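You operate a simulated robot arm through the tools that you are given. There is no shell and no other tool. Be economical: measure what you need, move in short steps, check, and stop when the job is done.

You run a simulated robot arm. Do the job below in one go: nothing can be reset, and whatever is moved stays where it is left.

JOB
Tighten the green bracket's nut in the vise, then put the bracket back.
Fine: the nut is turned to its stop while the vise grips; vise open again; leave the other brackets. Set down upright: what you pick out.

It is judged by the outcome, as a careful person would: the job done as asked, and still so three seconds after it is handed in. It fails if anything else is knocked over, pushed out of place, dropped, spilled or broken.

ROBOT AND FRAMES
A 7-joint arm with a two-finger parallel gripper on a trunk, on a base that drives. Base frame: it is fixed to the floor where the robot stands at the start and does not move with it; the origin is under the middle of the robot, x ahead of it, y to its left, z up; the surface under the hand at the start is at about z = 0.8. Readings come in m, degrees, newtons and seconds.
With the tool pointing down near the work surface it reaches from about 0.28 to 0.72 m from the robot's upright axis, wherever it stands. Its first joint turns from -166.0 to 166.0 degrees. Places, roughly: vise [0.5, 0, 0.8]; vise handle [0.4, -0.2, 0.9]. Payload 3.43 kg.
The TCP is the grasp point between the finger pads, 0.034 m short of the fingertips. In the tool frame z runs along the fingers and y along their closing line. Largest opening 0.128 m; finger width 0.024, thickness 0.012; the body of the gripper, 0.048 by 0.13 m, starts 0.096 m behind the TCP.
Orientation is that of the tool frame in the base frame, as [roll, pitch, yaw] about the fixed x, y, z axes, in that order (R = Rz(yaw) Ry(pitch) Rx(roll)). With the fingers straight down and closing along the base's y, the tool's x points along the base's -x, its y along +y and its z along -z.

CONTROLS
- The arm moves only by the tool arm_command. Its argument "motion" is a list of rows, each a list of 7 numbers: the shift along the tool's x, y, z in m, then the turn, a rotation vector about the tool's x, y, z in degrees, then the opening in per cent of the stroke, from 0 (shut) to 100 (fully open). In form: [[x, y, z, rx, ry, rz, hand], ...]. A call has 1 to 12 rows; each row shifts and turns the commanded pose from where the row before left it, along the tool's axes as they then stand. Rows are played at 5 a second. More than 0.05 m and 8.6 degrees between two rows, or a gripper value outside its range, and nothing of the call is played. Where a pose cannot be reached the arm comes as near as it can. A force on the tool above 40 N (or 10 N above the force at the start of the call, whichever is more), or a blocked arm, ends the call early, and 0.2 s more pass. The fingers move at their own pace (about 0.108 m/s each) and stop on an object; they squeeze with about 22 N. The grip force told is the motor's: it shows also when the fingers shut on nothing. Time passes only in rows, and 0.2 s behind the last, so rows that do not move let the fingers close. The reply holds the time, the measured pose of the TCP, the force on the tool along the base axes, the opening and the grip force, in the units named above and with some noise, with the torque about the TCP (base axes, N m) and any sound that the robot's microphone picked up, and new pictures: "views" is both (left out), scene, wrist or none.
- Cameras (640 x 400 px; columns grow to the right, rows downward): "scene" is now at [-0.0062, 0.1101, 1.5429]; the picture's right is [-0.32, -0.95, 0.00], its down [-0.57, 0.19, -0.80] and it looks along [0.76, -0.25, -0.60] (base axes); focal length 270 px, centre (320, 200). "wrist" rides on the gripper at [0.076, -0.011, -0.16] in the tool frame; the picture's right is [0.15, 0.99, 0.00], its down [-0.88, 0.13, -0.46] and it looks along [-0.45, 0.07, 0.89] (tool axes); focal length 234 px, centre (320, 200). There is no depth. A picture from a camera that has moved, and an enlarged one, comes with that camera's place and axes in the base frame and with its lens.
- raise_lower(by): slides the trunk up (or, below 0, down) by that many m; the arm and the scene camera ride with it, the base frame stays. It gives what a move gives, with no picture.
- roll_base(legs): drives the robot by 1 to 6 legs, each [ahead, left, turn to the left] in m, m and degrees, along the robot's own axes; the way and the turn of a leg run together, so that a leg with both is an arc; at most 1.5 m and 180 degrees a leg. The arm and the cameras ride along, it lands a little off, and it stops where it bumps. It gives what a move gives, and a new picture of the scene camera.
- aim_head(pan, tilt): turns the head with the scene camera to pan (to the left, within 86 degrees either way) and tilt (down, from -29 to 69), counted from straight ahead of the robot. It gives what a move gives, and a new picture of the scene camera.
- inspect(camera, box): a new picture of the part [left, top, right, bottom] of that camera's present view, enlarged. It takes no simulated time.
- job_done(): hands the job in; it is judged then, once.

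Work in short steps. Places have to be worked out from the pictures, the camera data and where the tool is seen: move nearer, look again, correct. Check each grasp and each placing, and mend what went wrong. You have 120 turns and 260 pictures in all, those below and enlarged ones among them. Open the gripper and draw the arm clear of the work before you hand the job in, unless the task says otherwise; then end with one line.

The tools are called after "Call:" by a JSON object that holds its "api" and its "payload". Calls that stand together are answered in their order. arm_command: Moves the arm, as the interface text tells. Its arguments: {"type":"object","properties":{"motion":{"type":"array","items":{"type":"array","items":{"type":"number"}}},"views":{"type":"string","enum":["both","scene","wrist","none"]}},"required":["motion"]} The other tools are called the same way: raise_lower (by) slides the trunk up or down; roll_base (legs) drives the base; aim_head (pan, tilt) turns the head that bears the scene camera; inspect (camera, box) takes an enlarged picture of a part of a camera's view; job_done () hands the job in.

At the start:

```text
time: 0.0
position: [0.4238, -0.0068, 1.1961]
ee_rot: [-179.9, 0.0, 179.9]
wrist_force: [-0.2, -0.3, 0.0]
ft_torque: [-0.01, 0.0, 0.02]
grip_width: 0.1282
grasp_force: 0.1
trunk travel left (down, up): [-0.25, 0.074]
robot x, y, heading: [-0.0003, 0.0019, -0.1]
head pan, tilt: [-18.4, 37.1]
```

scene: 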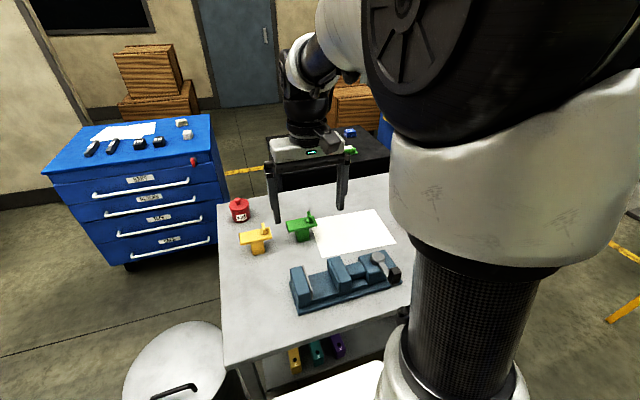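
wrist: 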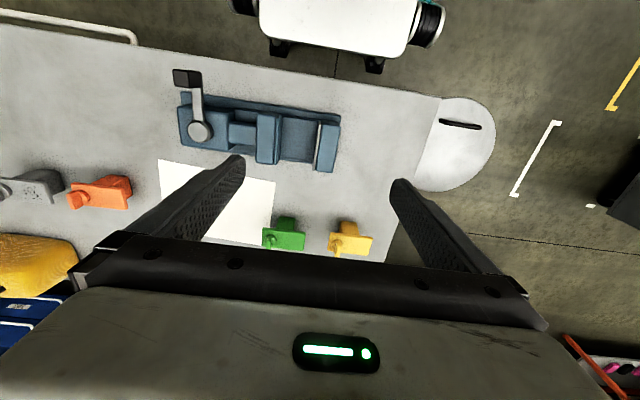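

The bench shows a vise, green, yellow, orange and grey brackets. I enlarge the views to see the bracket, nut and vise.

Call:
{"api": "inspect", "payload": {"camera": "scene", "box": [220, 180, 420, 320]}}

Call:
{"api": "inspect", "payload": {"camera": "wrist", "box": [150, 50, 400, 270]}}

```text
2.86 times, centred on (320, 250) of scene
camera zoom: at [-0.0062, 0.1101, 1.5429], right [-0.32, -0.95, 0.0], down [-0.57, 0.19, -0.8], along [0.76, -0.25, -0.6], focal length 770 px, centre (320, 57)
```

zoom: 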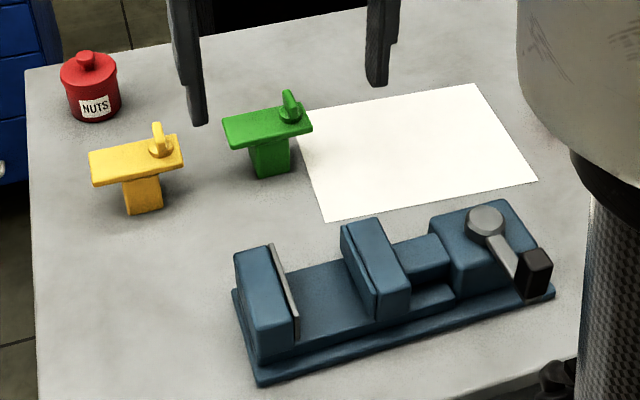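

```text
1.82 times, centred on (275, 160) of wrist
camera zoom: at [0.3471, -0.0179, 1.3556], right [-0.15, 0.99, 0.0], down [0.88, 0.13, 0.46], along [0.45, 0.07, -0.89], focal length 426 px, centre (402, 273)
```

zoom: 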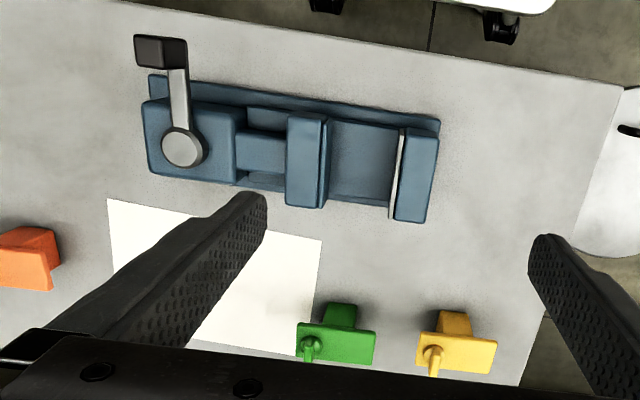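

The green bracket stands near (0.71, -0.055) with its nut at the -y end of the plate. I move the hand nearer for a better look.

Call:
{"api": "arm_command", "payload": {"motion": [[-0.03, -0.012, 0.025, 0, 0, 0, 100], [-0.03, -0.012, 0.025, 0, 0, 0, 100], [-0.03, -0.012, 0.025, 0, 0, 0, 100], [-0.03, -0.012, 0.025, 0, 0, 0, 100], [0, 0, 0, 0, 0, 0, 100]]}}

```text
time: 1.2
position: [0.5454, -0.057, 1.0937]
ee_rot: [180.0, 0.0, -180.0]
wrist_force: [-0.4, -0.5, -1.0]
ft_torque: [0.02, 0.03, 0.03]
grip_width: 0.128
grasp_force: 0.0
trunk travel left (down, up): [-0.25, 0.074]
robot x, y, heading: [0.0029, -0.0012, 0.3]
head pan, tilt: [-18.4, 37.1]
camera scene: at [-0.006, 0.1101, 1.5429], right [-0.32, -0.95, 0.0], down [-0.57, 0.19, -0.8], along [0.76, -0.25, -0.6], focal length 270 px, centre (320, 200)
camera wrist: at [0.4696, -0.0673, 1.2532], right [-0.15, 0.99, 0.0], down [0.88, 0.13, 0.46], along [0.45, 0.07, -0.89], focal length 234 px, centre (320, 200)
```

scene: 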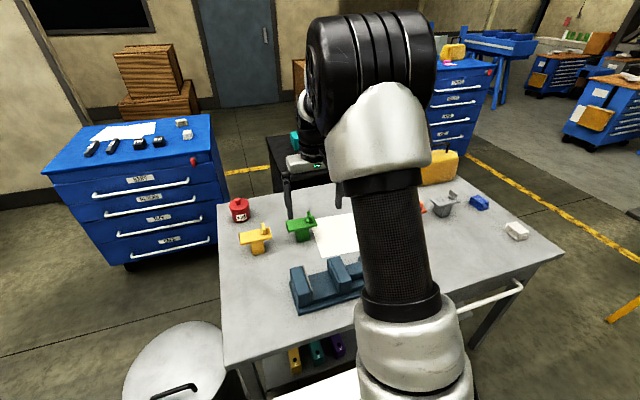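
wrist: 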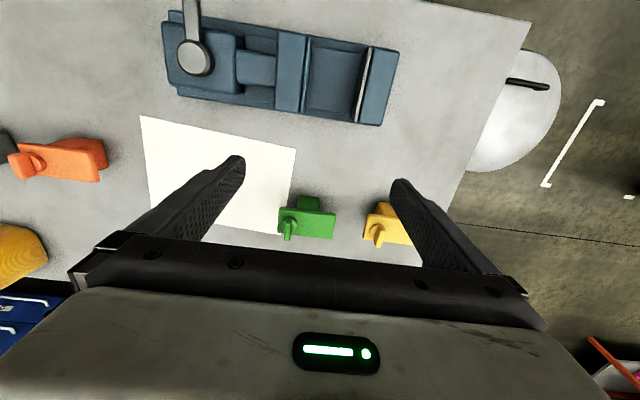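

Closer now; I enlarge the bracket and the vise.

Call:
{"api": "inspect", "payload": {"camera": "wrist", "box": [240, 170, 400, 270]}}

Call:
{"api": "inspect", "payload": {"camera": "wrist", "box": [150, 0, 410, 160]}}

Call:
{"api": "inspect", "payload": {"camera": "scene", "box": [230, 180, 370, 320]}}

```text
4.00 times, centred on (320, 220) of wrist
camera zoom: at [0.4696, -0.0673, 1.2532], right [-0.15, 0.99, 0.0], down [0.88, 0.13, 0.46], along [0.45, 0.07, -0.89], focal length 937 px, centre (320, 120)
```

zoom: 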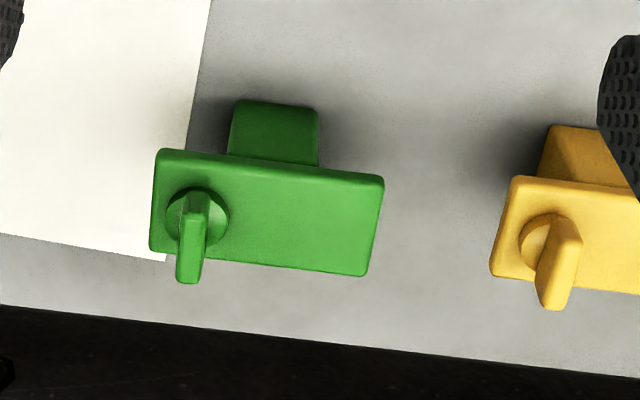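

```text
2.46 times, centred on (280, 80) of wrist
camera zoom: at [0.4696, -0.0673, 1.2532], right [-0.15, 0.99, 0.0], down [0.88, 0.13, 0.46], along [0.45, 0.07, -0.89], focal length 576 px, centre (418, 495)
```

zoom: 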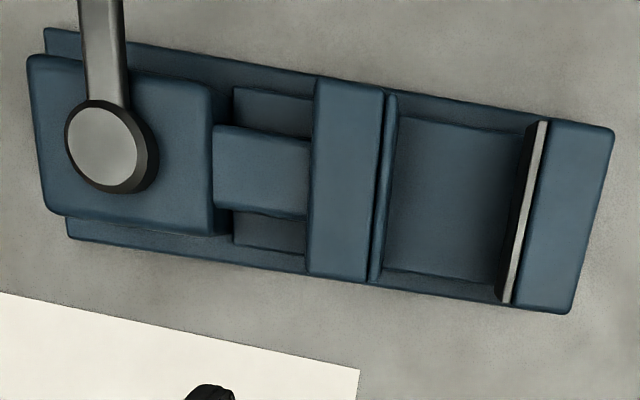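

```text
2.86 times, centred on (300, 250) of scene
camera zoom: at [-0.006, 0.1101, 1.5429], right [-0.32, -0.95, 0.0], down [-0.57, 0.19, -0.8], along [0.76, -0.25, -0.6], focal length 770 px, centre (377, 57)
```

zoom: 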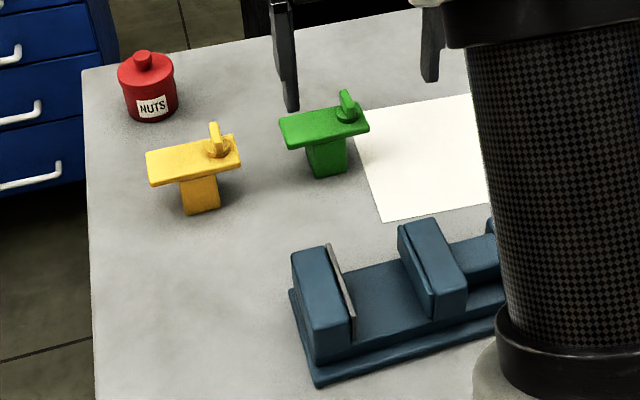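

Plate spans about x 0.69–0.745, y -0.11–0.0, top z≈0.875; the stem is 0.042 wide under it, and the vise gap is y -0.09 to -0.004. I turn the hand 90° so the fingers close along x.

Call:
{"api": "arm_command", "payload": {"motion": [[0, 0, 0, 0, 0, 8.5, 100], [0, 0, 0, 0, 0, 8.5, 100], [0, 0, 0, 0, 0, 8.5, 100], [0, 0, 0, 0, 0, 8.5, 100], [0, 0, 0, 0, 0, 8.5, 100], [0, 0, 0, 0, 0, 8.5, 100], [0, 0, 0, 0, 0, 8.5, 100], [0, 0, 0, 0, 0, 8.5, 100], [0, 0, 0, 0, 0, 8.5, 100], [0, 0, 0, 0, 0, 8.5, 100], [0, 0, 0, 0, 0, 5, 100], [0, 0, 0, 0, 0, 0, 100]], "views": "wrist"}}

```text
time: 3.8
position: [0.5418, -0.0559, 1.0951]
ee_rot: [180.0, -0.1, 89.8]
wrist_force: [-0.3, 0.5, 1.1]
ft_torque: [0.01, -0.04, 0.01]
grip_width: 0.128
grasp_force: 0.2
trunk travel left (down, up): [-0.25, 0.074]
robot x, y, heading: [-0.0023, 0.0007, -0.1]
head pan, tilt: [-18.4, 37.1]
camera wrist: at [0.5315, 0.0207, 1.2552], right [0.99, 0.14, 0.0], down [0.13, -0.88, 0.46], along [0.07, -0.45, -0.89], focal length 234 px, centre (320, 200)
```

wrist: 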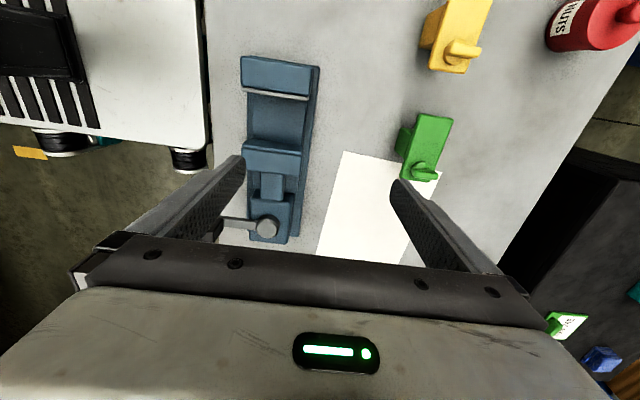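

Now I move over the bracket at this height.

Call:
{"api": "arm_command", "payload": {"motion": [[0, 0.045, 0, 0, 0, 0, 100], [0, 0.045, 0, 0, 0, 0, 100], [0, 0.045, 0, 0, 0, 0, 100], [0, 0.037, 0, 0, 0, 0, 100], [0, 0, 0, 0, 0, 0, 100]]}}

```text
time: 5.0
position: [0.711, -0.0556, 1.0934]
ee_rot: [-179.9, -0.1, 89.9]
wrist_force: [0.4, 0.1, 0.5]
ft_torque: [-0.02, 0.04, 0.0]
grip_width: 0.1279
grasp_force: 0.1
out of reach, approached as far as the arm can: row 4
trunk travel left (down, up): [-0.25, 0.074]
robot x, y, heading: [0.0016, -0.0016, -0.0]
head pan, tilt: [-18.4, 37.1]
camera scene: at [-0.0056, 0.1099, 1.5429], right [-0.32, -0.95, 0.0], down [-0.57, 0.19, -0.8], along [0.76, -0.25, -0.6], focal length 270 px, centre (320, 200)
camera wrist: at [0.7009, 0.021, 1.2535], right [0.99, 0.15, 0.0], down [0.13, -0.88, 0.45], along [0.06, -0.45, -0.89], focal length 234 px, centre (320, 200)
```

scene: 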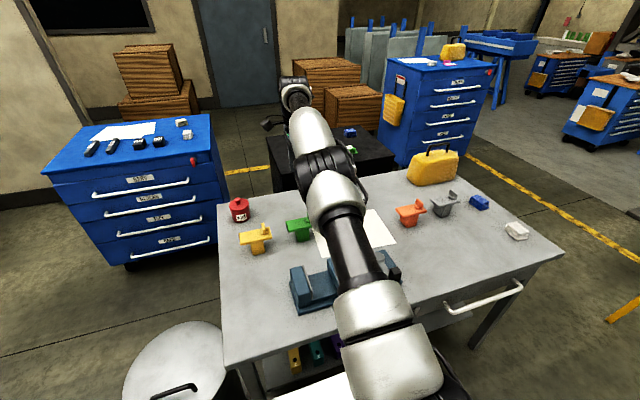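
wrist: 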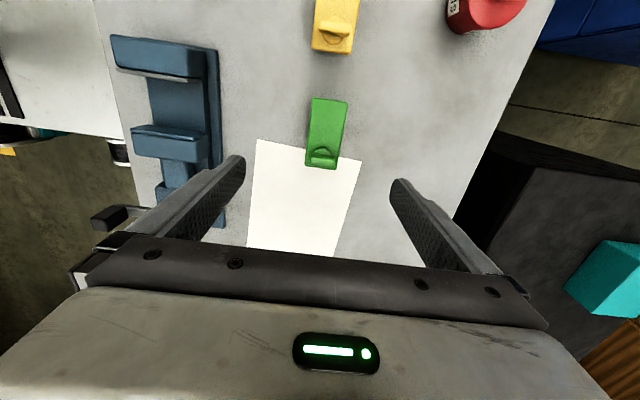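

At the limit of reach at this height. I enlarge to refine the bracket's place before lowering with the trunk.

Call:
{"api": "inspect", "payload": {"camera": "wrist", "box": [260, 80, 400, 180]}}

```text
4.00 times, centred on (330, 130) of wrist
camera zoom: at [0.7009, 0.021, 1.2535], right [0.99, 0.15, 0.0], down [0.13, -0.88, 0.45], along [0.06, -0.45, -0.89], focal length 937 px, centre (280, 480)
```

zoom: 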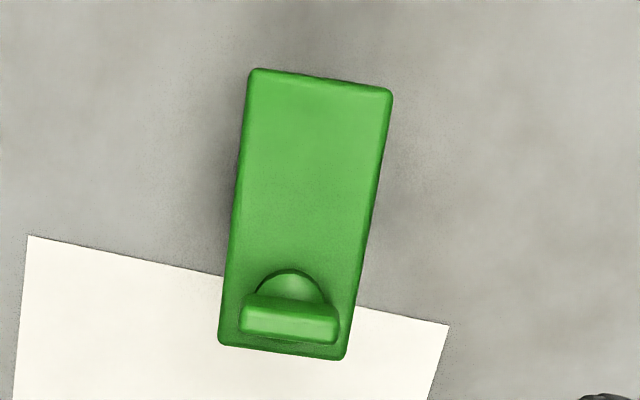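

Plate centre is (0.7185, -0.056), square to the base axes. I lower the trunk in two steps.

Call:
{"api": "raise_lower", "payload": {"by": -0.15}}

Call:
{"api": "arm_command", "payload": {"motion": [[0, 0.004, 0, 0, 0, 0, 100], [0, 0.004, 0, 0, 0, 0, 100], [0, 0, 0, 0, 0, 0, 100]]}}

```text
time: 6.8
position: [0.7119, -0.0547, 0.945]
ee_rot: [179.9, 0.1, 90.1]
wrist_force: [0.6, 0.1, 0.2]
ft_torque: [-0.01, -0.05, -0.01]
grip_width: 0.128
grasp_force: 0.0
trunk travel left (down, up): [-0.1, 0.224]
robot x, y, heading: [-0.0027, 0.0029, -0.0]
head pan, tilt: [-18.4, 37.1]
```

```text
time: 7.5
position: [0.7131, -0.0549, 0.945]
ee_rot: [179.9, 0.0, 90.0]
wrist_force: [0.0, 0.8, 0.3]
ft_torque: [0.01, 0.0, 0.01]
grip_width: 0.1281
grasp_force: 0.0
out of reach, approached as far as the arm can: row 2
trunk travel left (down, up): [-0.1, 0.224]
robot x, y, heading: [0.0004, -0.0003, -0.0]
head pan, tilt: [-18.4, 37.1]
camera scene: at [-0.0062, 0.1101, 1.3929], right [-0.32, -0.95, 0.0], down [-0.57, 0.19, -0.8], along [0.76, -0.25, -0.6], focal length 270 px, centre (320, 200)
camera wrist: at [0.7019, 0.0219, 1.1044], right [0.99, 0.15, 0.0], down [0.13, -0.88, 0.46], along [0.07, -0.45, -0.89], focal length 234 px, centre (320, 200)
```

scene: 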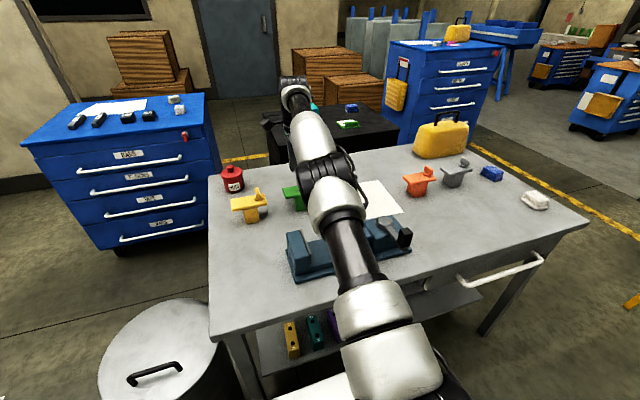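
wrist: 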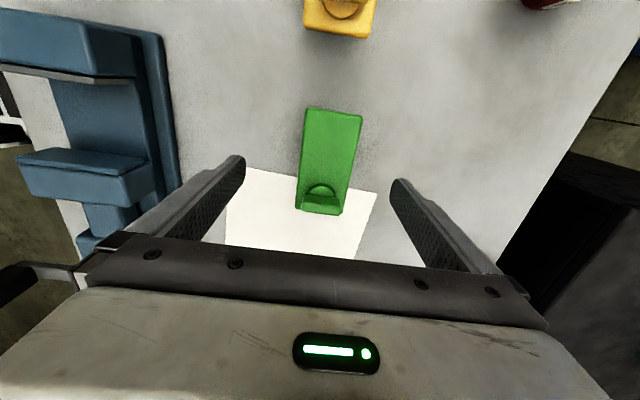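

I check how the arm's links clear the vise before lowering further.

Call:
{"api": "inspect", "payload": {"camera": "scene", "box": [220, 60, 460, 400]}}

Call:
{"api": "inspect", "payload": {"camera": "wrist", "box": [0, 100, 320, 300]}}

```text
1.18 times, centred on (340, 230) of scene
camera zoom: at [-0.0062, 0.1101, 1.3929], right [-0.32, -0.95, 0.0], down [-0.57, 0.19, -0.8], along [0.76, -0.25, -0.6], focal length 317 px, centre (296, 165)
```

zoom: 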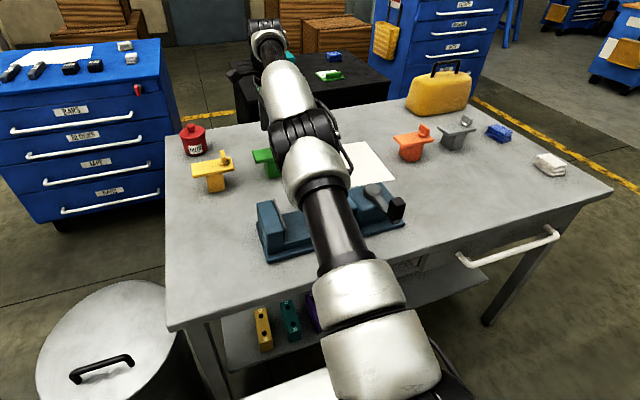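

```text
2.00 times, centred on (160, 200) of wrist
camera zoom: at [0.7019, 0.0219, 1.1044], right [0.99, 0.15, 0.0], down [0.13, -0.88, 0.46], along [0.07, -0.45, -0.89], focal length 468 px, centre (640, 200)
```

zoom: 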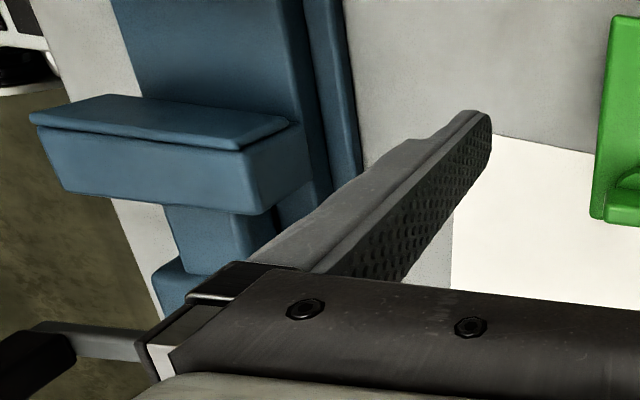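

The wrist is above shoulder height, so lowering with the arm itself gains reach and keeps the links clear of the vise. I lower to the plate with the arm.

Call:
{"api": "arm_command", "payload": {"motion": [[0, 0, 0.02, 0, 0, 0, 100], [0, 0.003, 0.02, 0, 0, 0, 100], [0, 0.003, 0.015, 0, 0, 0, 100], [0, 0, 0, 0, 0, 0, 100]]}}

```text
time: 8.6
position: [0.7197, -0.0538, 0.8894]
ee_rot: [-180.0, 0.1, 90.0]
wrist_force: [-0.5, 0.7, -0.5]
ft_torque: [-0.01, -0.01, -0.03]
grip_width: 0.1281
grasp_force: 0.0
trunk travel left (down, up): [-0.1, 0.224]
robot x, y, heading: [0.0016, 0.0012, -0.0]
head pan, tilt: [-18.4, 37.1]
camera scene: at [-0.0062, 0.1101, 1.3929], right [-0.32, -0.95, 0.0], down [-0.57, 0.19, -0.8], along [0.76, -0.25, -0.6], focal length 270 px, centre (320, 200)
camera wrist: at [0.7082, 0.0226, 1.0498], right [0.99, 0.15, 0.0], down [0.13, -0.88, 0.46], along [0.07, -0.45, -0.89], focal length 234 px, centre (320, 200)
```

scene: 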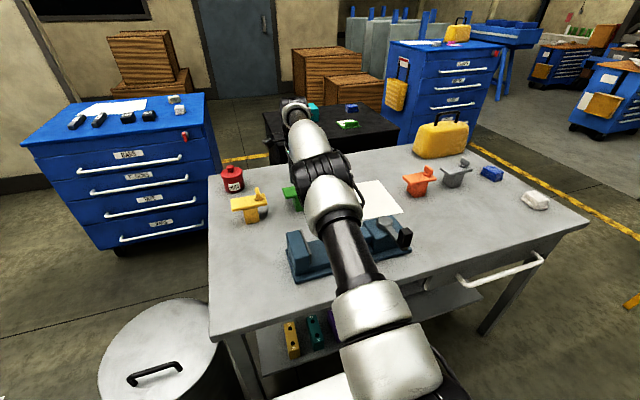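
wrist: 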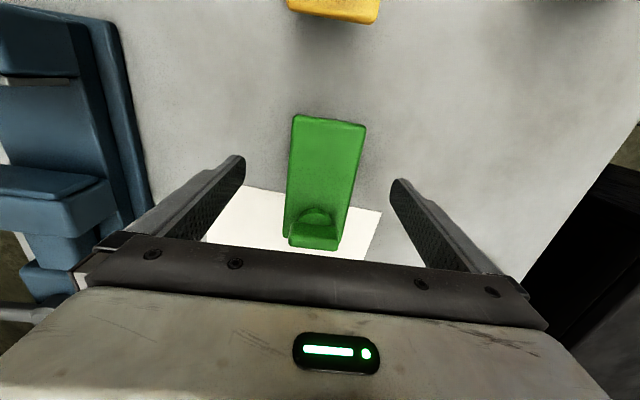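

Plate top comes out at z≈0.874. I lower to z≈0.866 and close on the plate.

Call:
{"api": "arm_command", "payload": {"motion": [[-0.002, -0.001, 0.012, 0, 0, 0, 100], [0, 0, 0.011, 0, 0, 0, 100], [0, 0, 0, 0, 0, 0, 60], [0, 0, 0, 0, 0, 0, 30], [0, 0, 0, 0, 0, 0, 30], [0, 0, 0, 0, 0, 0, 30]], "views": "wrist"}}

```text
time: 9.9
position: [0.7188, -0.0572, 0.8672]
ee_rot: [-180.0, 0.0, 90.0]
wrist_force: [1.2, 0.4, -0.8]
ft_torque: [0.06, 0.07, 0.0]
grip_width: 0.0561
grasp_force: 22.1
trunk travel left (down, up): [-0.1, 0.224]
robot x, y, heading: [-0.0014, -0.0011, 0.1]
head pan, tilt: [-18.4, 37.1]
camera wrist: at [0.7072, 0.0193, 1.0267], right [0.99, 0.15, 0.0], down [0.13, -0.88, 0.46], along [0.07, -0.45, -0.89], focal length 234 px, centre (320, 200)
```

wrist: 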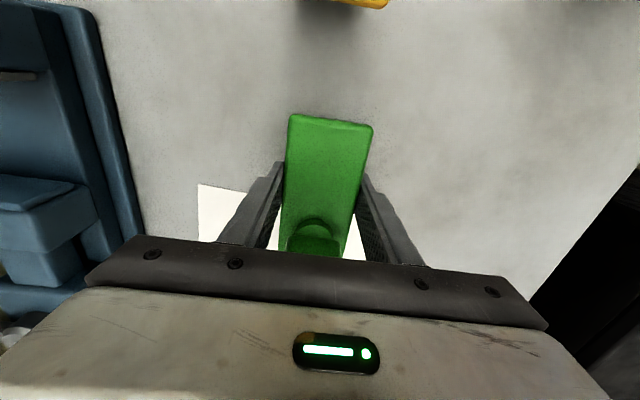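

Gripped (0.056 m, 22 N); original TCP is (0.7188, -0.0572, 0.867). Lift and draw back toward the vise.

Call:
{"api": "arm_command", "payload": {"motion": [[0, 0, -0.02, 0, 0, 0, 30], [0, 0, -0.03, 0, 0, 0, 30], [0, -0.02, -0.03, 0, 0, 0, 30], [0, -0.03, -0.03, 0, 0, 0, 30], [0, -0.03, -0.03, 0, 0, 0, 30], [0, -0.03, -0.01, 0, 0, 0, 30], [0, 0, 0, 0, 0, 0, 30]]}}

```text
time: 11.6
position: [0.6089, -0.0562, 1.0139]
ee_rot: [180.0, 0.0, 90.0]
wrist_force: [0.5, -0.4, -2.1]
ft_torque: [0.02, -0.03, 0.0]
grip_width: 0.0558
grasp_force: 21.9
trunk travel left (down, up): [-0.1, 0.224]
robot x, y, heading: [-0.0007, -0.0002, 0.2]
head pan, tilt: [-18.4, 37.1]
camera scene: at [-0.0062, 0.1101, 1.3929], right [-0.32, -0.95, 0.0], down [-0.57, 0.19, -0.8], along [0.76, -0.25, -0.6], focal length 270 px, centre (320, 200)
camera wrist: at [0.5969, 0.0205, 1.1742], right [0.99, 0.15, 0.0], down [0.13, -0.88, 0.46], along [0.07, -0.45, -0.89], focal length 234 px, centre (320, 200)
```

scene: 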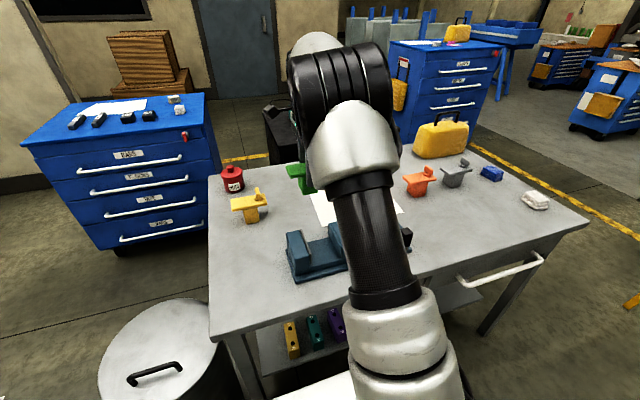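
wrist: 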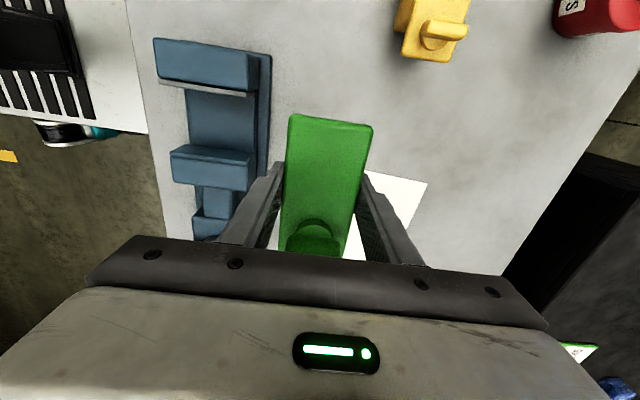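

Held well. I enlarge the vise to measure its jaws, bed and heights.

Call:
{"api": "inspect", "payload": {"camera": "wrist", "box": [130, 20, 290, 250]}}

Call:
{"api": "inspect", "payload": {"camera": "scene", "box": [260, 190, 420, 300]}}

```text
1.74 times, centred on (210, 135) of wrist
camera zoom: at [0.5969, 0.0205, 1.1742], right [0.99, 0.15, 0.0], down [0.13, -0.88, 0.46], along [0.07, -0.45, -0.89], focal length 407 px, centre (511, 313)
```

zoom: 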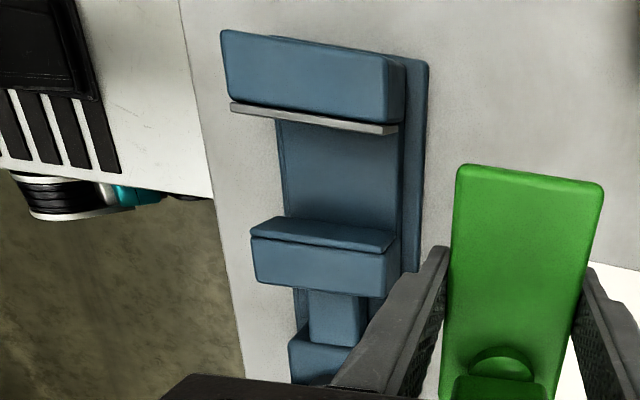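

```text
3.64 times, centred on (340, 245) of scene
camera zoom: at [-0.0062, 0.1101, 1.3929], right [-0.32, -0.95, 0.0], down [-0.57, 0.19, -0.8], along [0.76, -0.25, -0.6], focal length 980 px, centre (247, 36)
```

zoom: 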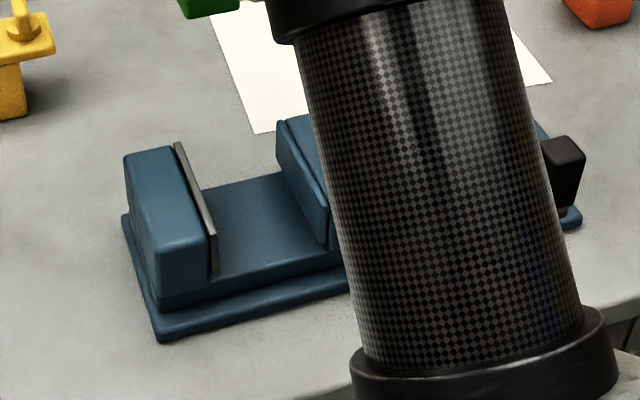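

Jaw tops are at z≈0.884, bed ≈0.84, gap y -0.094..-0.007, jaws x 0.422–0.517. I move over the gap with the stem close to the fixed jaw: TCP (0.469, -0.037).

Call:
{"api": "arm_command", "payload": {"motion": [[0, -0.035, 0, 0, 0, 0, 30], [0.005, -0.035, 0, 0, 0, 0, 30], [0.007, -0.035, 0, 0, 0, 0, 30], [0.007, -0.035, 0, 0, 0, 0, 30], [0, 0, 0, 0, 0, 0, 30]]}}

```text
time: 12.8
position: [0.4661, -0.0372, 1.0183]
ee_rot: [-180.0, 0.0, 90.1]
wrist_force: [-0.5, -0.1, -3.8]
ft_torque: [0.02, 0.01, -0.04]
grip_width: 0.056
grasp_force: 22.0
trunk travel left (down, up): [-0.1, 0.224]
robot x, y, heading: [0.0001, 0.0015, -0.3]
head pan, tilt: [-18.4, 37.1]
camera scene: at [-0.0062, 0.1101, 1.3929], right [-0.32, -0.95, 0.0], down [-0.57, 0.19, -0.8], along [0.76, -0.25, -0.6], focal length 270 px, centre (320, 200)
camera wrist: at [0.4555, 0.0385, 1.1781], right [0.99, 0.15, 0.0], down [0.13, -0.88, 0.46], along [0.07, -0.45, -0.89], focal length 234 px, centre (320, 200)
```

scene: 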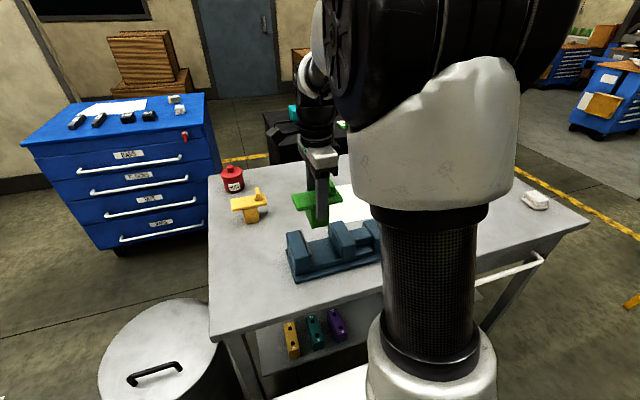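
wrist: 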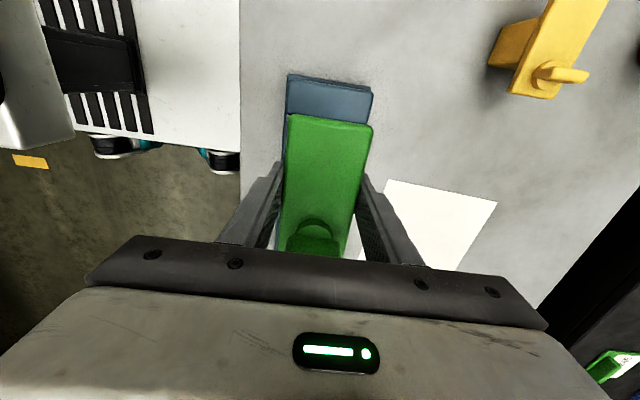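

Over the gap. I lower to where the stem's foot is just above the jaw tops and check alignment.

Call:
{"api": "arm_command", "payload": {"motion": [[0, 0.001, 0.02, 0, 0, 0, 30], [0, 0.001, 0.02, 0, 0, 0, 30], [0, 0.001, 0.017, 0, 0, 0, 30], [0, 0, 0, 0, 0, 0, 30]], "views": "none"}}

Call:
{"api": "inspect", "payload": {"camera": "scene", "box": [270, 170, 410, 300]}}

Call:
{"api": "inspect", "payload": {"camera": "wrist", "box": [240, 50, 420, 260]}}

```text
time: 13.8
position: [0.4709, -0.0372, 0.9598]
ee_rot: [-180.0, 0.0, 90.0]
wrist_force: [-0.1, 0.0, -3.8]
ft_torque: [0.05, -0.01, 0.0]
grip_width: 0.0558
grasp_force: 22.3
trunk travel left (down, up): [-0.1, 0.224]
robot x, y, heading: [-0.0032, -0.0031, 0.2]
head pan, tilt: [-18.4, 37.1]
```

```text
3.08 times, centred on (340, 235) of scene
camera zoom: at [-0.006, 0.1101, 1.3929], right [-0.32, -0.95, 0.0], down [-0.57, 0.19, -0.8], along [0.76, -0.25, -0.6], focal length 830 px, centre (258, 92)
```

zoom: 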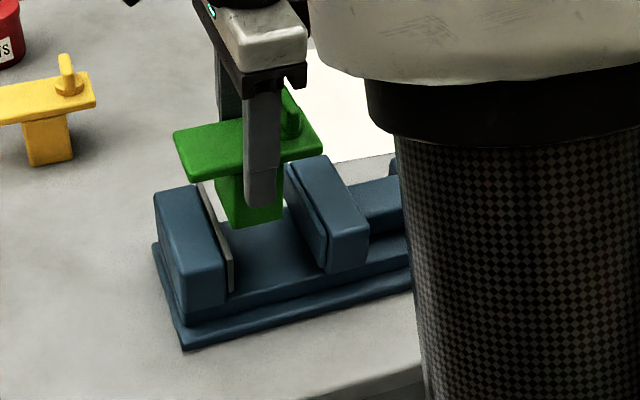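

```text
1.90 times, centred on (330, 155) of wrist
camera zoom: at [0.4597, 0.0392, 1.1202], right [0.99, 0.15, 0.0], down [0.13, -0.88, 0.46], along [0.07, -0.45, -0.89], focal length 446 px, centre (301, 286)
```

zoom: 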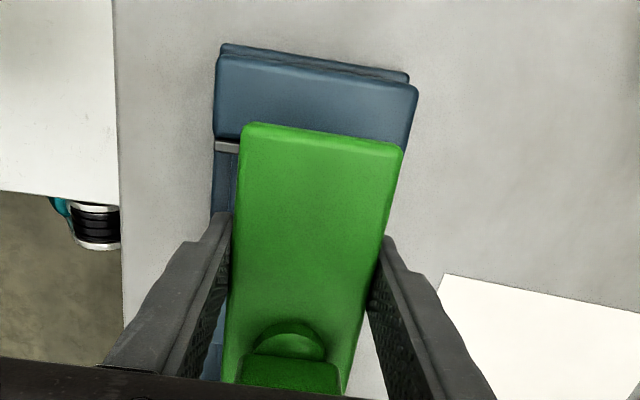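

Stem is well inside the gap with margin on both sides. I lower to just above the bed.

Call:
{"api": "arm_command", "payload": {"motion": [[0, 0, 0.02, 0, 0, 0, 30], [0, 0, 0.015, 0, 0, 0, 30], [0, 0, 0.01, 0, 0, 0, 30], [0, 0, 0, 0, 0, 0, 30]], "views": "none"}}

Call:
{"api": "inspect", "payload": {"camera": "scene", "box": [270, 170, 410, 300]}}

```text
time: 14.8
position: [0.471, -0.0387, 0.914]
ee_rot: [-180.0, -0.1, 90.0]
wrist_force: [-0.6, 0.4, -3.9]
ft_torque: [0.05, 0.01, 0.02]
grip_width: 0.0559
grasp_force: 21.8
trunk travel left (down, up): [-0.1, 0.224]
robot x, y, heading: [-0.0001, -0.0012, -0.1]
head pan, tilt: [-18.4, 37.1]
```

```text
3.08 times, centred on (340, 235) of scene
camera zoom: at [-0.006, 0.1101, 1.3929], right [-0.32, -0.95, 0.0], down [-0.57, 0.19, -0.8], along [0.76, -0.25, -0.6], focal length 830 px, centre (258, 92)
```

zoom: 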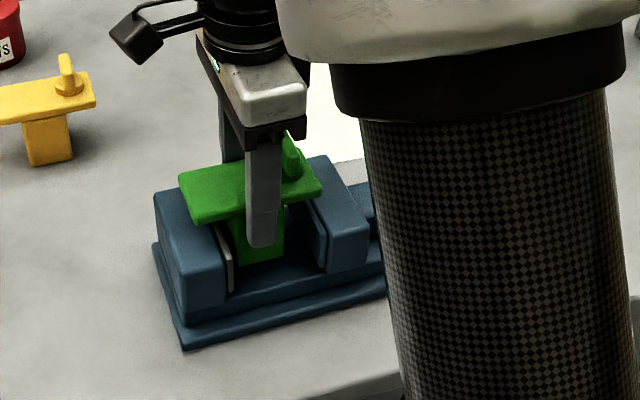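

Nearly down. I feel for the bed in small steps.

Call:
{"api": "arm_command", "payload": {"motion": [[0, 0, 0.003, 0, 0, 0, 30], [0, 0, 0.003, 0, 0, 0, 30], [0, 0, 0, 0, 0, 0, 30]], "views": "none"}}

```text
time: 15.6
position: [0.4712, -0.0391, 0.908]
ee_rot: [-179.9, -0.1, 90.0]
wrist_force: [-1.2, 0.1, -2.7]
ft_torque: [-0.03, 0.01, -0.02]
grip_width: 0.0558
grasp_force: 22.0
trunk travel left (down, up): [-0.1, 0.224]
robot x, y, heading: [-0.0001, 0.0028, 0.0]
head pan, tilt: [-18.4, 37.1]
```

Call:
{"api": "arm_command", "payload": {"motion": [[0, 0, 0.002, 0, 0, 0, 30], [0, 0, 0.002, 0, 0, 0, 30], [0, 0, 0, 0, 0, 0, 30]], "views": "none"}}

```text
time: 16.4
position: [0.4726, -0.0386, 0.9039]
ee_rot: [-179.9, 0.1, 90.0]
wrist_force: [0.3, 0.3, -3.0]
ft_torque: [0.0, 0.01, -0.01]
grip_width: 0.0562
grasp_force: 22.1
trunk travel left (down, up): [-0.1, 0.224]
robot x, y, heading: [0.0009, 0.0004, 0.1]
head pan, tilt: [-18.4, 37.1]
```

No contact yet; I look, then go on down in small steps.

Call:
{"api": "arm_command", "payload": {"motion": [[0, 0, 0.002, 0, 0, 0, 30], [0, 0, 0.002, 0, 0, 0, 30], [0, 0, 0, 0, 0, 0, 30]], "views": "none"}}

Call:
{"api": "inspect", "payload": {"camera": "scene", "box": [290, 190, 390, 290]}}

```text
time: 17.1
position: [0.4722, -0.0384, 0.9015]
ee_rot: [179.9, 0.0, 90.0]
wrist_force: [-1.1, -0.8, 14.2]
ft_torque: [0.03, 0.55, -0.03]
grip_width: 0.0559
grasp_force: 22.2
trunk travel left (down, up): [-0.1, 0.224]
robot x, y, heading: [-0.0009, 0.0015, -0.2]
head pan, tilt: [-18.4, 37.1]
```

```text
4.00 times, centred on (340, 240) of scene
camera zoom: at [-0.007, 0.1101, 1.3932], right [-0.32, -0.95, 0.0], down [-0.57, 0.19, -0.8], along [0.76, -0.25, -0.6], focal length 1078 px, centre (240, 40)
```

zoom: 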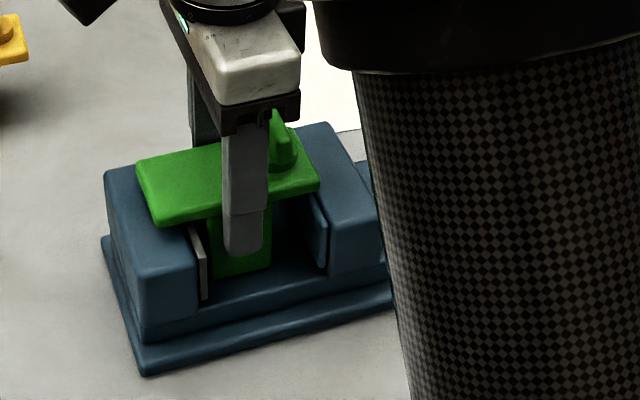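

Contact with the bed at z≈0.902. I ease off slightly, open partly, and rise.

Call:
{"api": "arm_command", "payload": {"motion": [[0, 0, -0.0015, 0, 0, 0, 30], [0, 0, 0, 0, 0, 0, 75], [0, 0, 0, 0, 0, 0, 75], [0, 0, 0, 0, 0, 0, 75], [0, 0, -0.02, 0, 0, 0, 75], [0, 0, -0.04, 0, 0, 0, 75], [0, 0, -0.04, 0, 0, 0, 75], [0, 0, -0.04, 0, 0, 0, 75], [0, 0, 0, 0, 0, 0, 75]]}}

```text
time: 19.1
position: [0.4686, -0.0398, 1.0407]
ee_rot: [180.0, 0.0, 90.0]
wrist_force: [-1.0, -0.3, -0.1]
ft_torque: [0.0, 0.01, 0.01]
grip_width: 0.0961
grasp_force: 0.1
trunk travel left (down, up): [-0.1, 0.224]
robot x, y, heading: [-0.0005, 0.002, -0.3]
head pan, tilt: [-18.4, 37.1]
camera scene: at [-0.0063, 0.1101, 1.3929], right [-0.32, -0.95, 0.0], down [-0.57, 0.19, -0.8], along [0.76, -0.25, -0.6], focal length 270 px, centre (320, 200)
camera wrist: at [0.4579, 0.0363, 1.2009], right [0.99, 0.15, 0.0], down [0.13, -0.88, 0.46], along [0.07, -0.45, -0.89], focal length 234 px, centre (320, 200)
```

scene: 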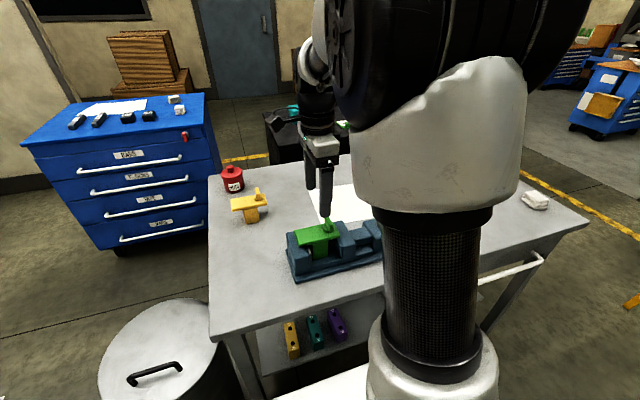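
wrist: 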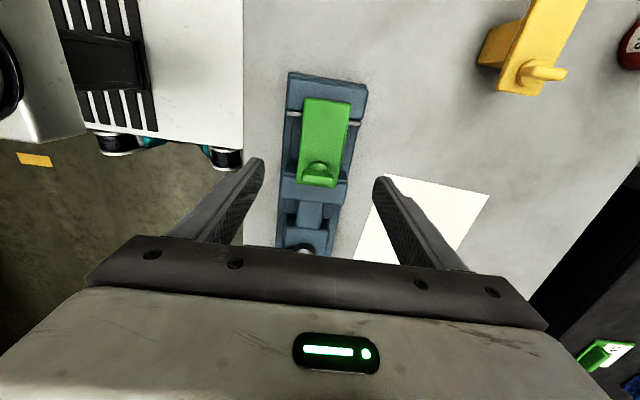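

Bracket stands in the vise. I go to look at the crank handle: move toward -y at this height.

Call:
{"api": "arm_command", "payload": {"motion": [[-0.04, -0.01, -0.01, 0, 0, 0, 75], [-0.04, -0.01, -0.01, 0, 0, 0, 75], [-0.04, -0.01, -0.01, 0, 0, 0, 75], [-0.04, -0.01, -0.01, 0, 0, 0, 75], [0, 0, 0, 0, 0, 0, 75]]}}

Call:
{"api": "inspect", "payload": {"camera": "wrist", "box": [200, 40, 440, 260]}}

```text
time: 20.4
position: [0.4303, -0.197, 1.0816]
ee_rot: [180.0, 0.1, 90.0]
wrist_force: [0.0, -0.4, -0.6]
ft_torque: [0.03, 0.0, -0.04]
grip_width: 0.0958
grasp_force: 0.1
trunk travel left (down, up): [-0.1, 0.224]
robot x, y, heading: [0.0008, -0.0016, 0.1]
head pan, tilt: [-18.4, 37.1]
camera scene: at [-0.0062, 0.11, 1.3929], right [-0.32, -0.95, 0.0], down [-0.57, 0.19, -0.8], along [0.76, -0.25, -0.6], focal length 270 px, centre (320, 200)
camera wrist: at [0.4177, -0.1214, 1.2416], right [0.99, 0.15, 0.0], down [0.13, -0.88, 0.46], along [0.07, -0.45, -0.89], focal length 234 px, centre (320, 200)
```

scene: 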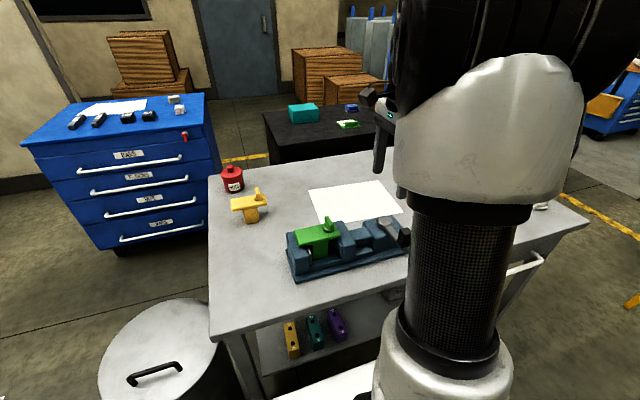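
wrist: 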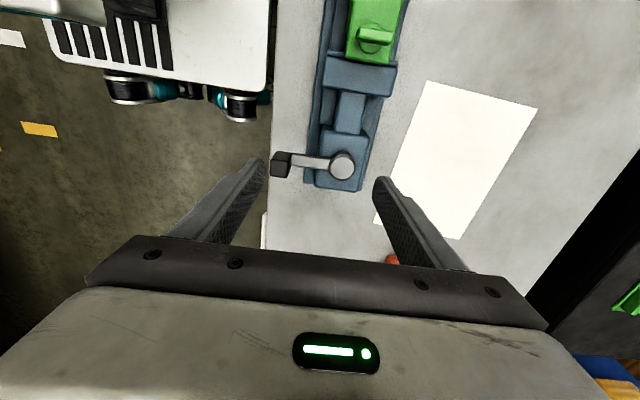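

```text
1.82 times, centred on (320, 150) of wrist
camera zoom: at [0.4177, -0.1214, 1.2416], right [0.99, 0.15, 0.0], down [0.13, -0.88, 0.46], along [0.07, -0.45, -0.89], focal length 426 px, centre (320, 291)
```

zoom: 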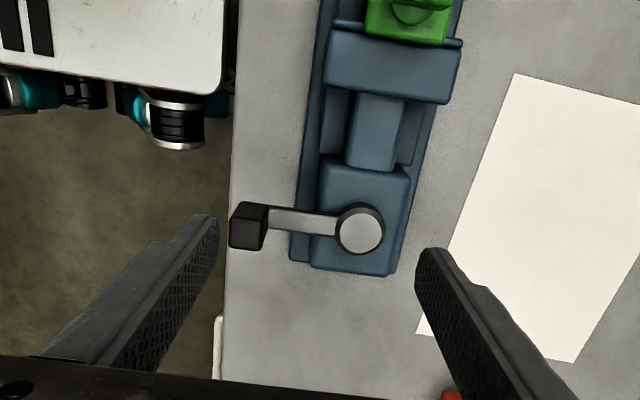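

Hub top ≈(0.470, -0.234, 0.897), knob ≈(0.379, -0.228), top z≈0.95, height ~0.04. I turn the hand back to yaw 180 so the fingers close tangentially on the knob.

Call:
{"api": "arm_command", "payload": {"motion": [[0, 0, 0, 0, 0, -8.5, 75], [0, 0, 0, 0, 0, -8.5, 75], [0, 0, 0, 0, 0, -8.5, 75], [0, 0, 0, 0, 0, -8.5, 75], [0, 0, 0, 0, 0, -8.5, 75], [0, 0, 0, 0, 0, -8.5, 75], [0, 0, 0, 0, 0, -8.5, 75], [0, 0, 0, 0, 0, -8.5, 75], [0, 0, 0, 0, 0, -8.5, 75], [0, 0, 0, 0, 0, -8.5, 75], [0, 0, 0, 0, 0, -5, 75], [0, 0, 0, 0, 0, 0, 75]], "views": "none"}}

Call:
{"api": "arm_command", "payload": {"motion": [[0.04, -0.02, 0, 0, 0, 0, 75], [0.04, -0.02, 0, 0, 0, 0, 75], [0, 0, 0, 0, 0, 0, 75]]}}

Call:
{"api": "inspect", "payload": {"camera": "wrist", "box": [200, 100, 440, 260]}}

```text
time: 22.9
position: [0.4329, -0.1981, 1.0797]
ee_rot: [180.0, 0.0, -179.8]
wrist_force: [0.4, 0.3, -0.8]
ft_torque: [-0.02, -0.01, -0.01]
grip_width: 0.096
grasp_force: 0.1
trunk travel left (down, up): [-0.1, 0.224]
robot x, y, heading: [-0.0002, -0.0029, 0.0]
head pan, tilt: [-18.4, 37.1]
```

```text
time: 23.8
position: [0.3491, -0.2402, 1.0855]
ee_rot: [179.9, 0.0, 180.0]
wrist_force: [-0.2, -0.2, 0.8]
ft_torque: [-0.02, 0.0, -0.02]
grip_width: 0.096
grasp_force: 0.1
trunk travel left (down, up): [-0.1, 0.224]
robot x, y, heading: [-0.003, -0.0019, 0.3]
head pan, tilt: [-18.4, 37.1]
camera scene: at [-0.0064, 0.1101, 1.3929], right [-0.32, -0.95, 0.0], down [-0.57, 0.19, -0.8], along [0.76, -0.25, -0.6], focal length 270 px, centre (320, 200)
camera wrist: at [0.2721, -0.2501, 1.2449], right [-0.15, 0.99, 0.0], down [0.88, 0.13, 0.46], along [0.45, 0.07, -0.89], focal length 234 px, centre (320, 200)
```

scene: 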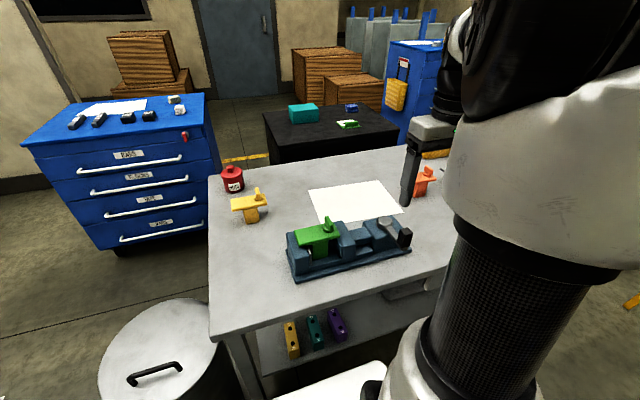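
wrist: 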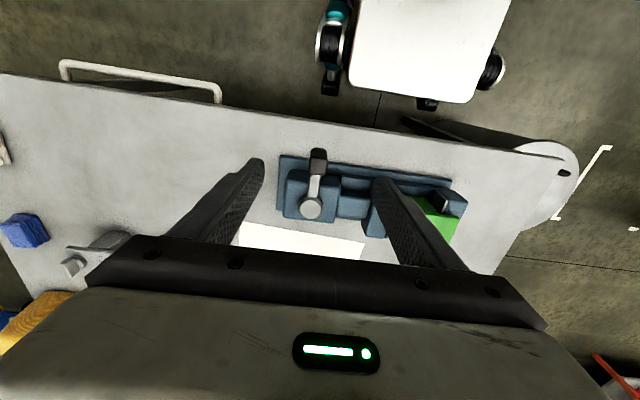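

```text
2.50 times, centred on (320, 180) of wrist
camera zoom: at [0.2721, -0.2501, 1.2449], right [-0.15, 0.99, 0.0], down [0.88, 0.13, 0.46], along [0.45, 0.07, -0.89], focal length 585 px, centre (320, 250)
```

zoom: 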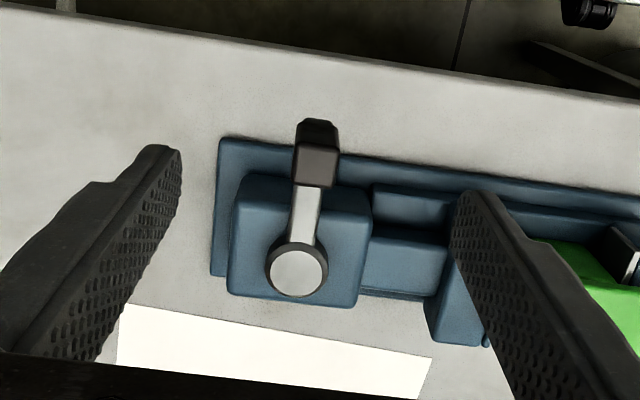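

Hub (0.467, -0.236), knob centre ≈(0.375, -0.233), z 0.905–0.95. I descend over the knob with the fingers either side in y.

Call:
{"api": "arm_command", "payload": {"motion": [[-0.026, 0.007, 0.03, 0, 0, 0, 75], [0, 0, 0.03, 0, 0, 0, 75], [0, 0, 0.02, 0, 0, 0, 75], [0, 0, 0, 0, 0, 0, 75]]}}

Call:
{"api": "inspect", "payload": {"camera": "wrist", "box": [200, 100, 440, 260]}}

```text
time: 24.8
position: [0.3757, -0.231, 1.0059]
ee_rot: [180.0, 0.0, 180.0]
wrist_force: [-0.5, -0.7, 0.0]
ft_torque: [0.03, -0.02, 0.03]
grip_width: 0.0963
grasp_force: 0.0
trunk travel left (down, up): [-0.1, 0.224]
robot x, y, heading: [-0.001, -0.0006, -0.1]
head pan, tilt: [-18.4, 37.1]
camera scene: at [-0.0062, 0.1101, 1.3929], right [-0.32, -0.95, 0.0], down [-0.57, 0.19, -0.8], along [0.76, -0.25, -0.6], focal length 270 px, centre (320, 200)
camera wrist: at [0.2997, -0.2421, 1.1648], right [-0.15, 0.99, 0.0], down [0.88, 0.13, 0.46], along [0.45, 0.07, -0.89], focal length 234 px, centre (320, 200)
```

scene: 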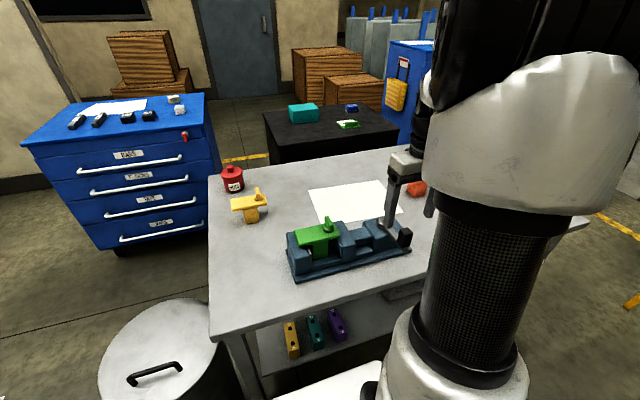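
wrist: 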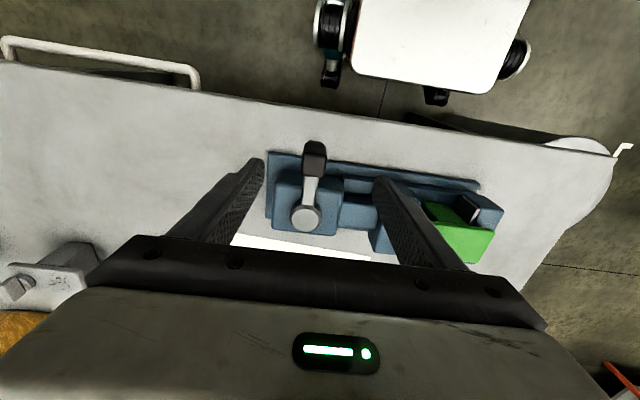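

```text
2.50 times, centred on (320, 180) of wrist
camera zoom: at [0.2997, -0.2421, 1.1648], right [-0.15, 0.99, 0.0], down [0.88, 0.13, 0.46], along [0.45, 0.07, -0.89], focal length 585 px, centre (320, 250)
```

zoom: 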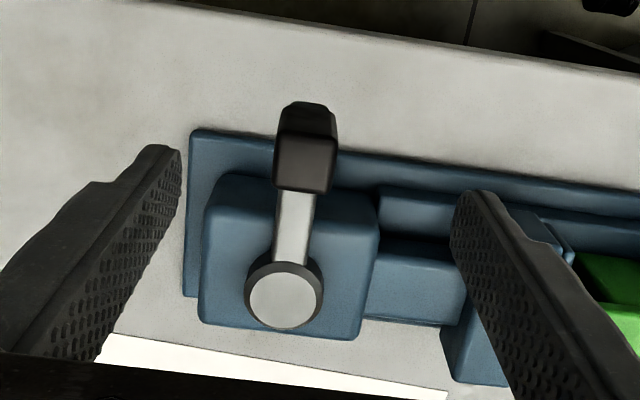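

Knob centre refines to (0.372, -0.237). I correct, descend to z≈0.952 and close.

Call:
{"api": "arm_command", "payload": {"motion": [[0.003, -0.006, 0.02, 0, 0, 0, 75], [0, 0, 0.02, 0, 0, 0, 75], [0, 0, 0.013, 0, 0, 0, 75], [0, 0, 0, 0, 0, 0, 75], [0, 0, 0, 0, 0, 0, 10], [0, 0, 0, 0, 0, 0, 10], [0, 0, 0, 0, 0, 0, 10], [0, 0, 0, 0, 0, 0, 10]], "views": "wrist"}}

Call:
{"api": "inspect", "payload": {"camera": "scene", "box": [280, 170, 440, 290]}}

```text
time: 26.6
position: [0.3742, -0.2389, 0.951]
ee_rot: [179.9, 0.0, -180.0]
wrist_force: [0.3, -5.6, -2.2]
ft_torque: [-0.27, -0.26, -0.02]
grip_width: 0.0255
grasp_force: 45.2
trunk travel left (down, up): [-0.1, 0.224]
robot x, y, heading: [0.0014, -0.0001, -0.3]
head pan, tilt: [-18.4, 37.1]
camera wrist: at [0.2984, -0.2482, 1.1106], right [-0.15, 0.99, 0.0], down [0.88, 0.13, 0.46], along [0.45, 0.07, -0.89], focal length 234 px, centre (320, 200)
```

wrist: 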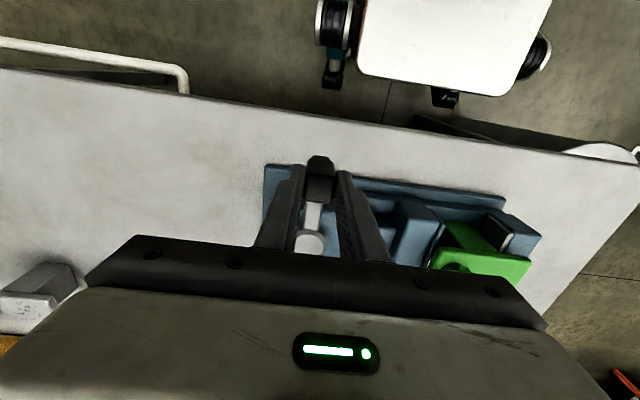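

```text
3.33 times, centred on (360, 230) of scene
camera zoom: at [-0.0061, 0.1097, 1.3929], right [-0.32, -0.95, 0.0], down [-0.57, 0.19, -0.8], along [0.76, -0.25, -0.6], focal length 899 px, centre (187, 100)
```

zoom: 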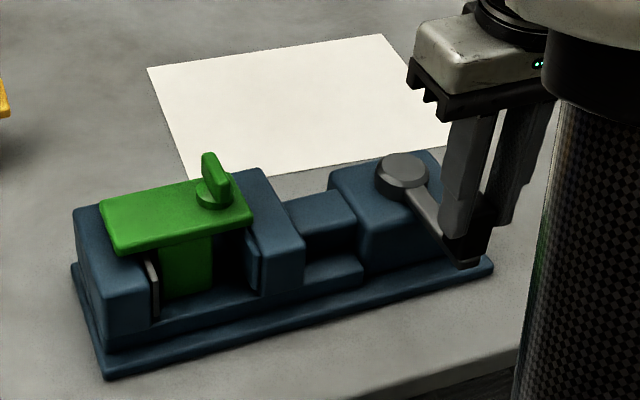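

Gripped the knob (0.0255 m). I test turning the crank clockwise along its circle (radius 0.09), moving the hand with it.

Call:
{"api": "arm_command", "payload": {"motion": [[-0.0005, 0.0094, 0, 0, 0, 6, 10], [-0.0005, 0.0094, 0, 0, 0, 6, 10], [-0.0005, 0.0094, 0, 0, 0, 6, 10], [-0.0005, 0.0094, 0, 0, 0, 6, 10], [0, 0, 0, 0, 0, 0, 10]], "views": "none"}}

Call:
{"api": "inspect", "payload": {"camera": "scene", "box": [280, 170, 440, 290]}}

```text
time: 27.0
position: [0.3752, -0.2368, 0.9514]
ee_rot: [-179.2, 0.4, 172.8]
wrist_force: [3.9, -10.0, -11.8]
ft_torque: [0.16, -0.39, 1.13]
grip_width: 0.0284
grasp_force: 45.5
trunk travel left (down, up): [-0.1, 0.224]
robot x, y, heading: [-0.0003, -0.0006, -0.0]
head pan, tilt: [-18.4, 37.1]
stopped in row 2: the force on the tool passed its limit at 46 N (the readings are from after the stop); the commanded pose is now the measured one
```

```text
3.33 times, centred on (360, 230) of scene
camera zoom: at [-0.0051, 0.1081, 1.3929], right [-0.32, -0.95, 0.0], down [-0.57, 0.19, -0.8], along [0.76, -0.25, -0.6], focal length 899 px, centre (187, 100)
```

zoom: 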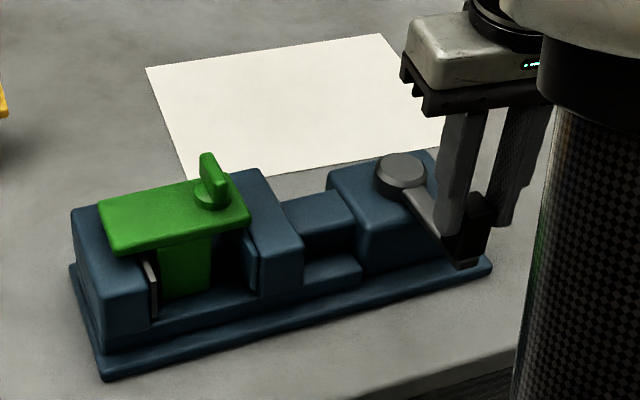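

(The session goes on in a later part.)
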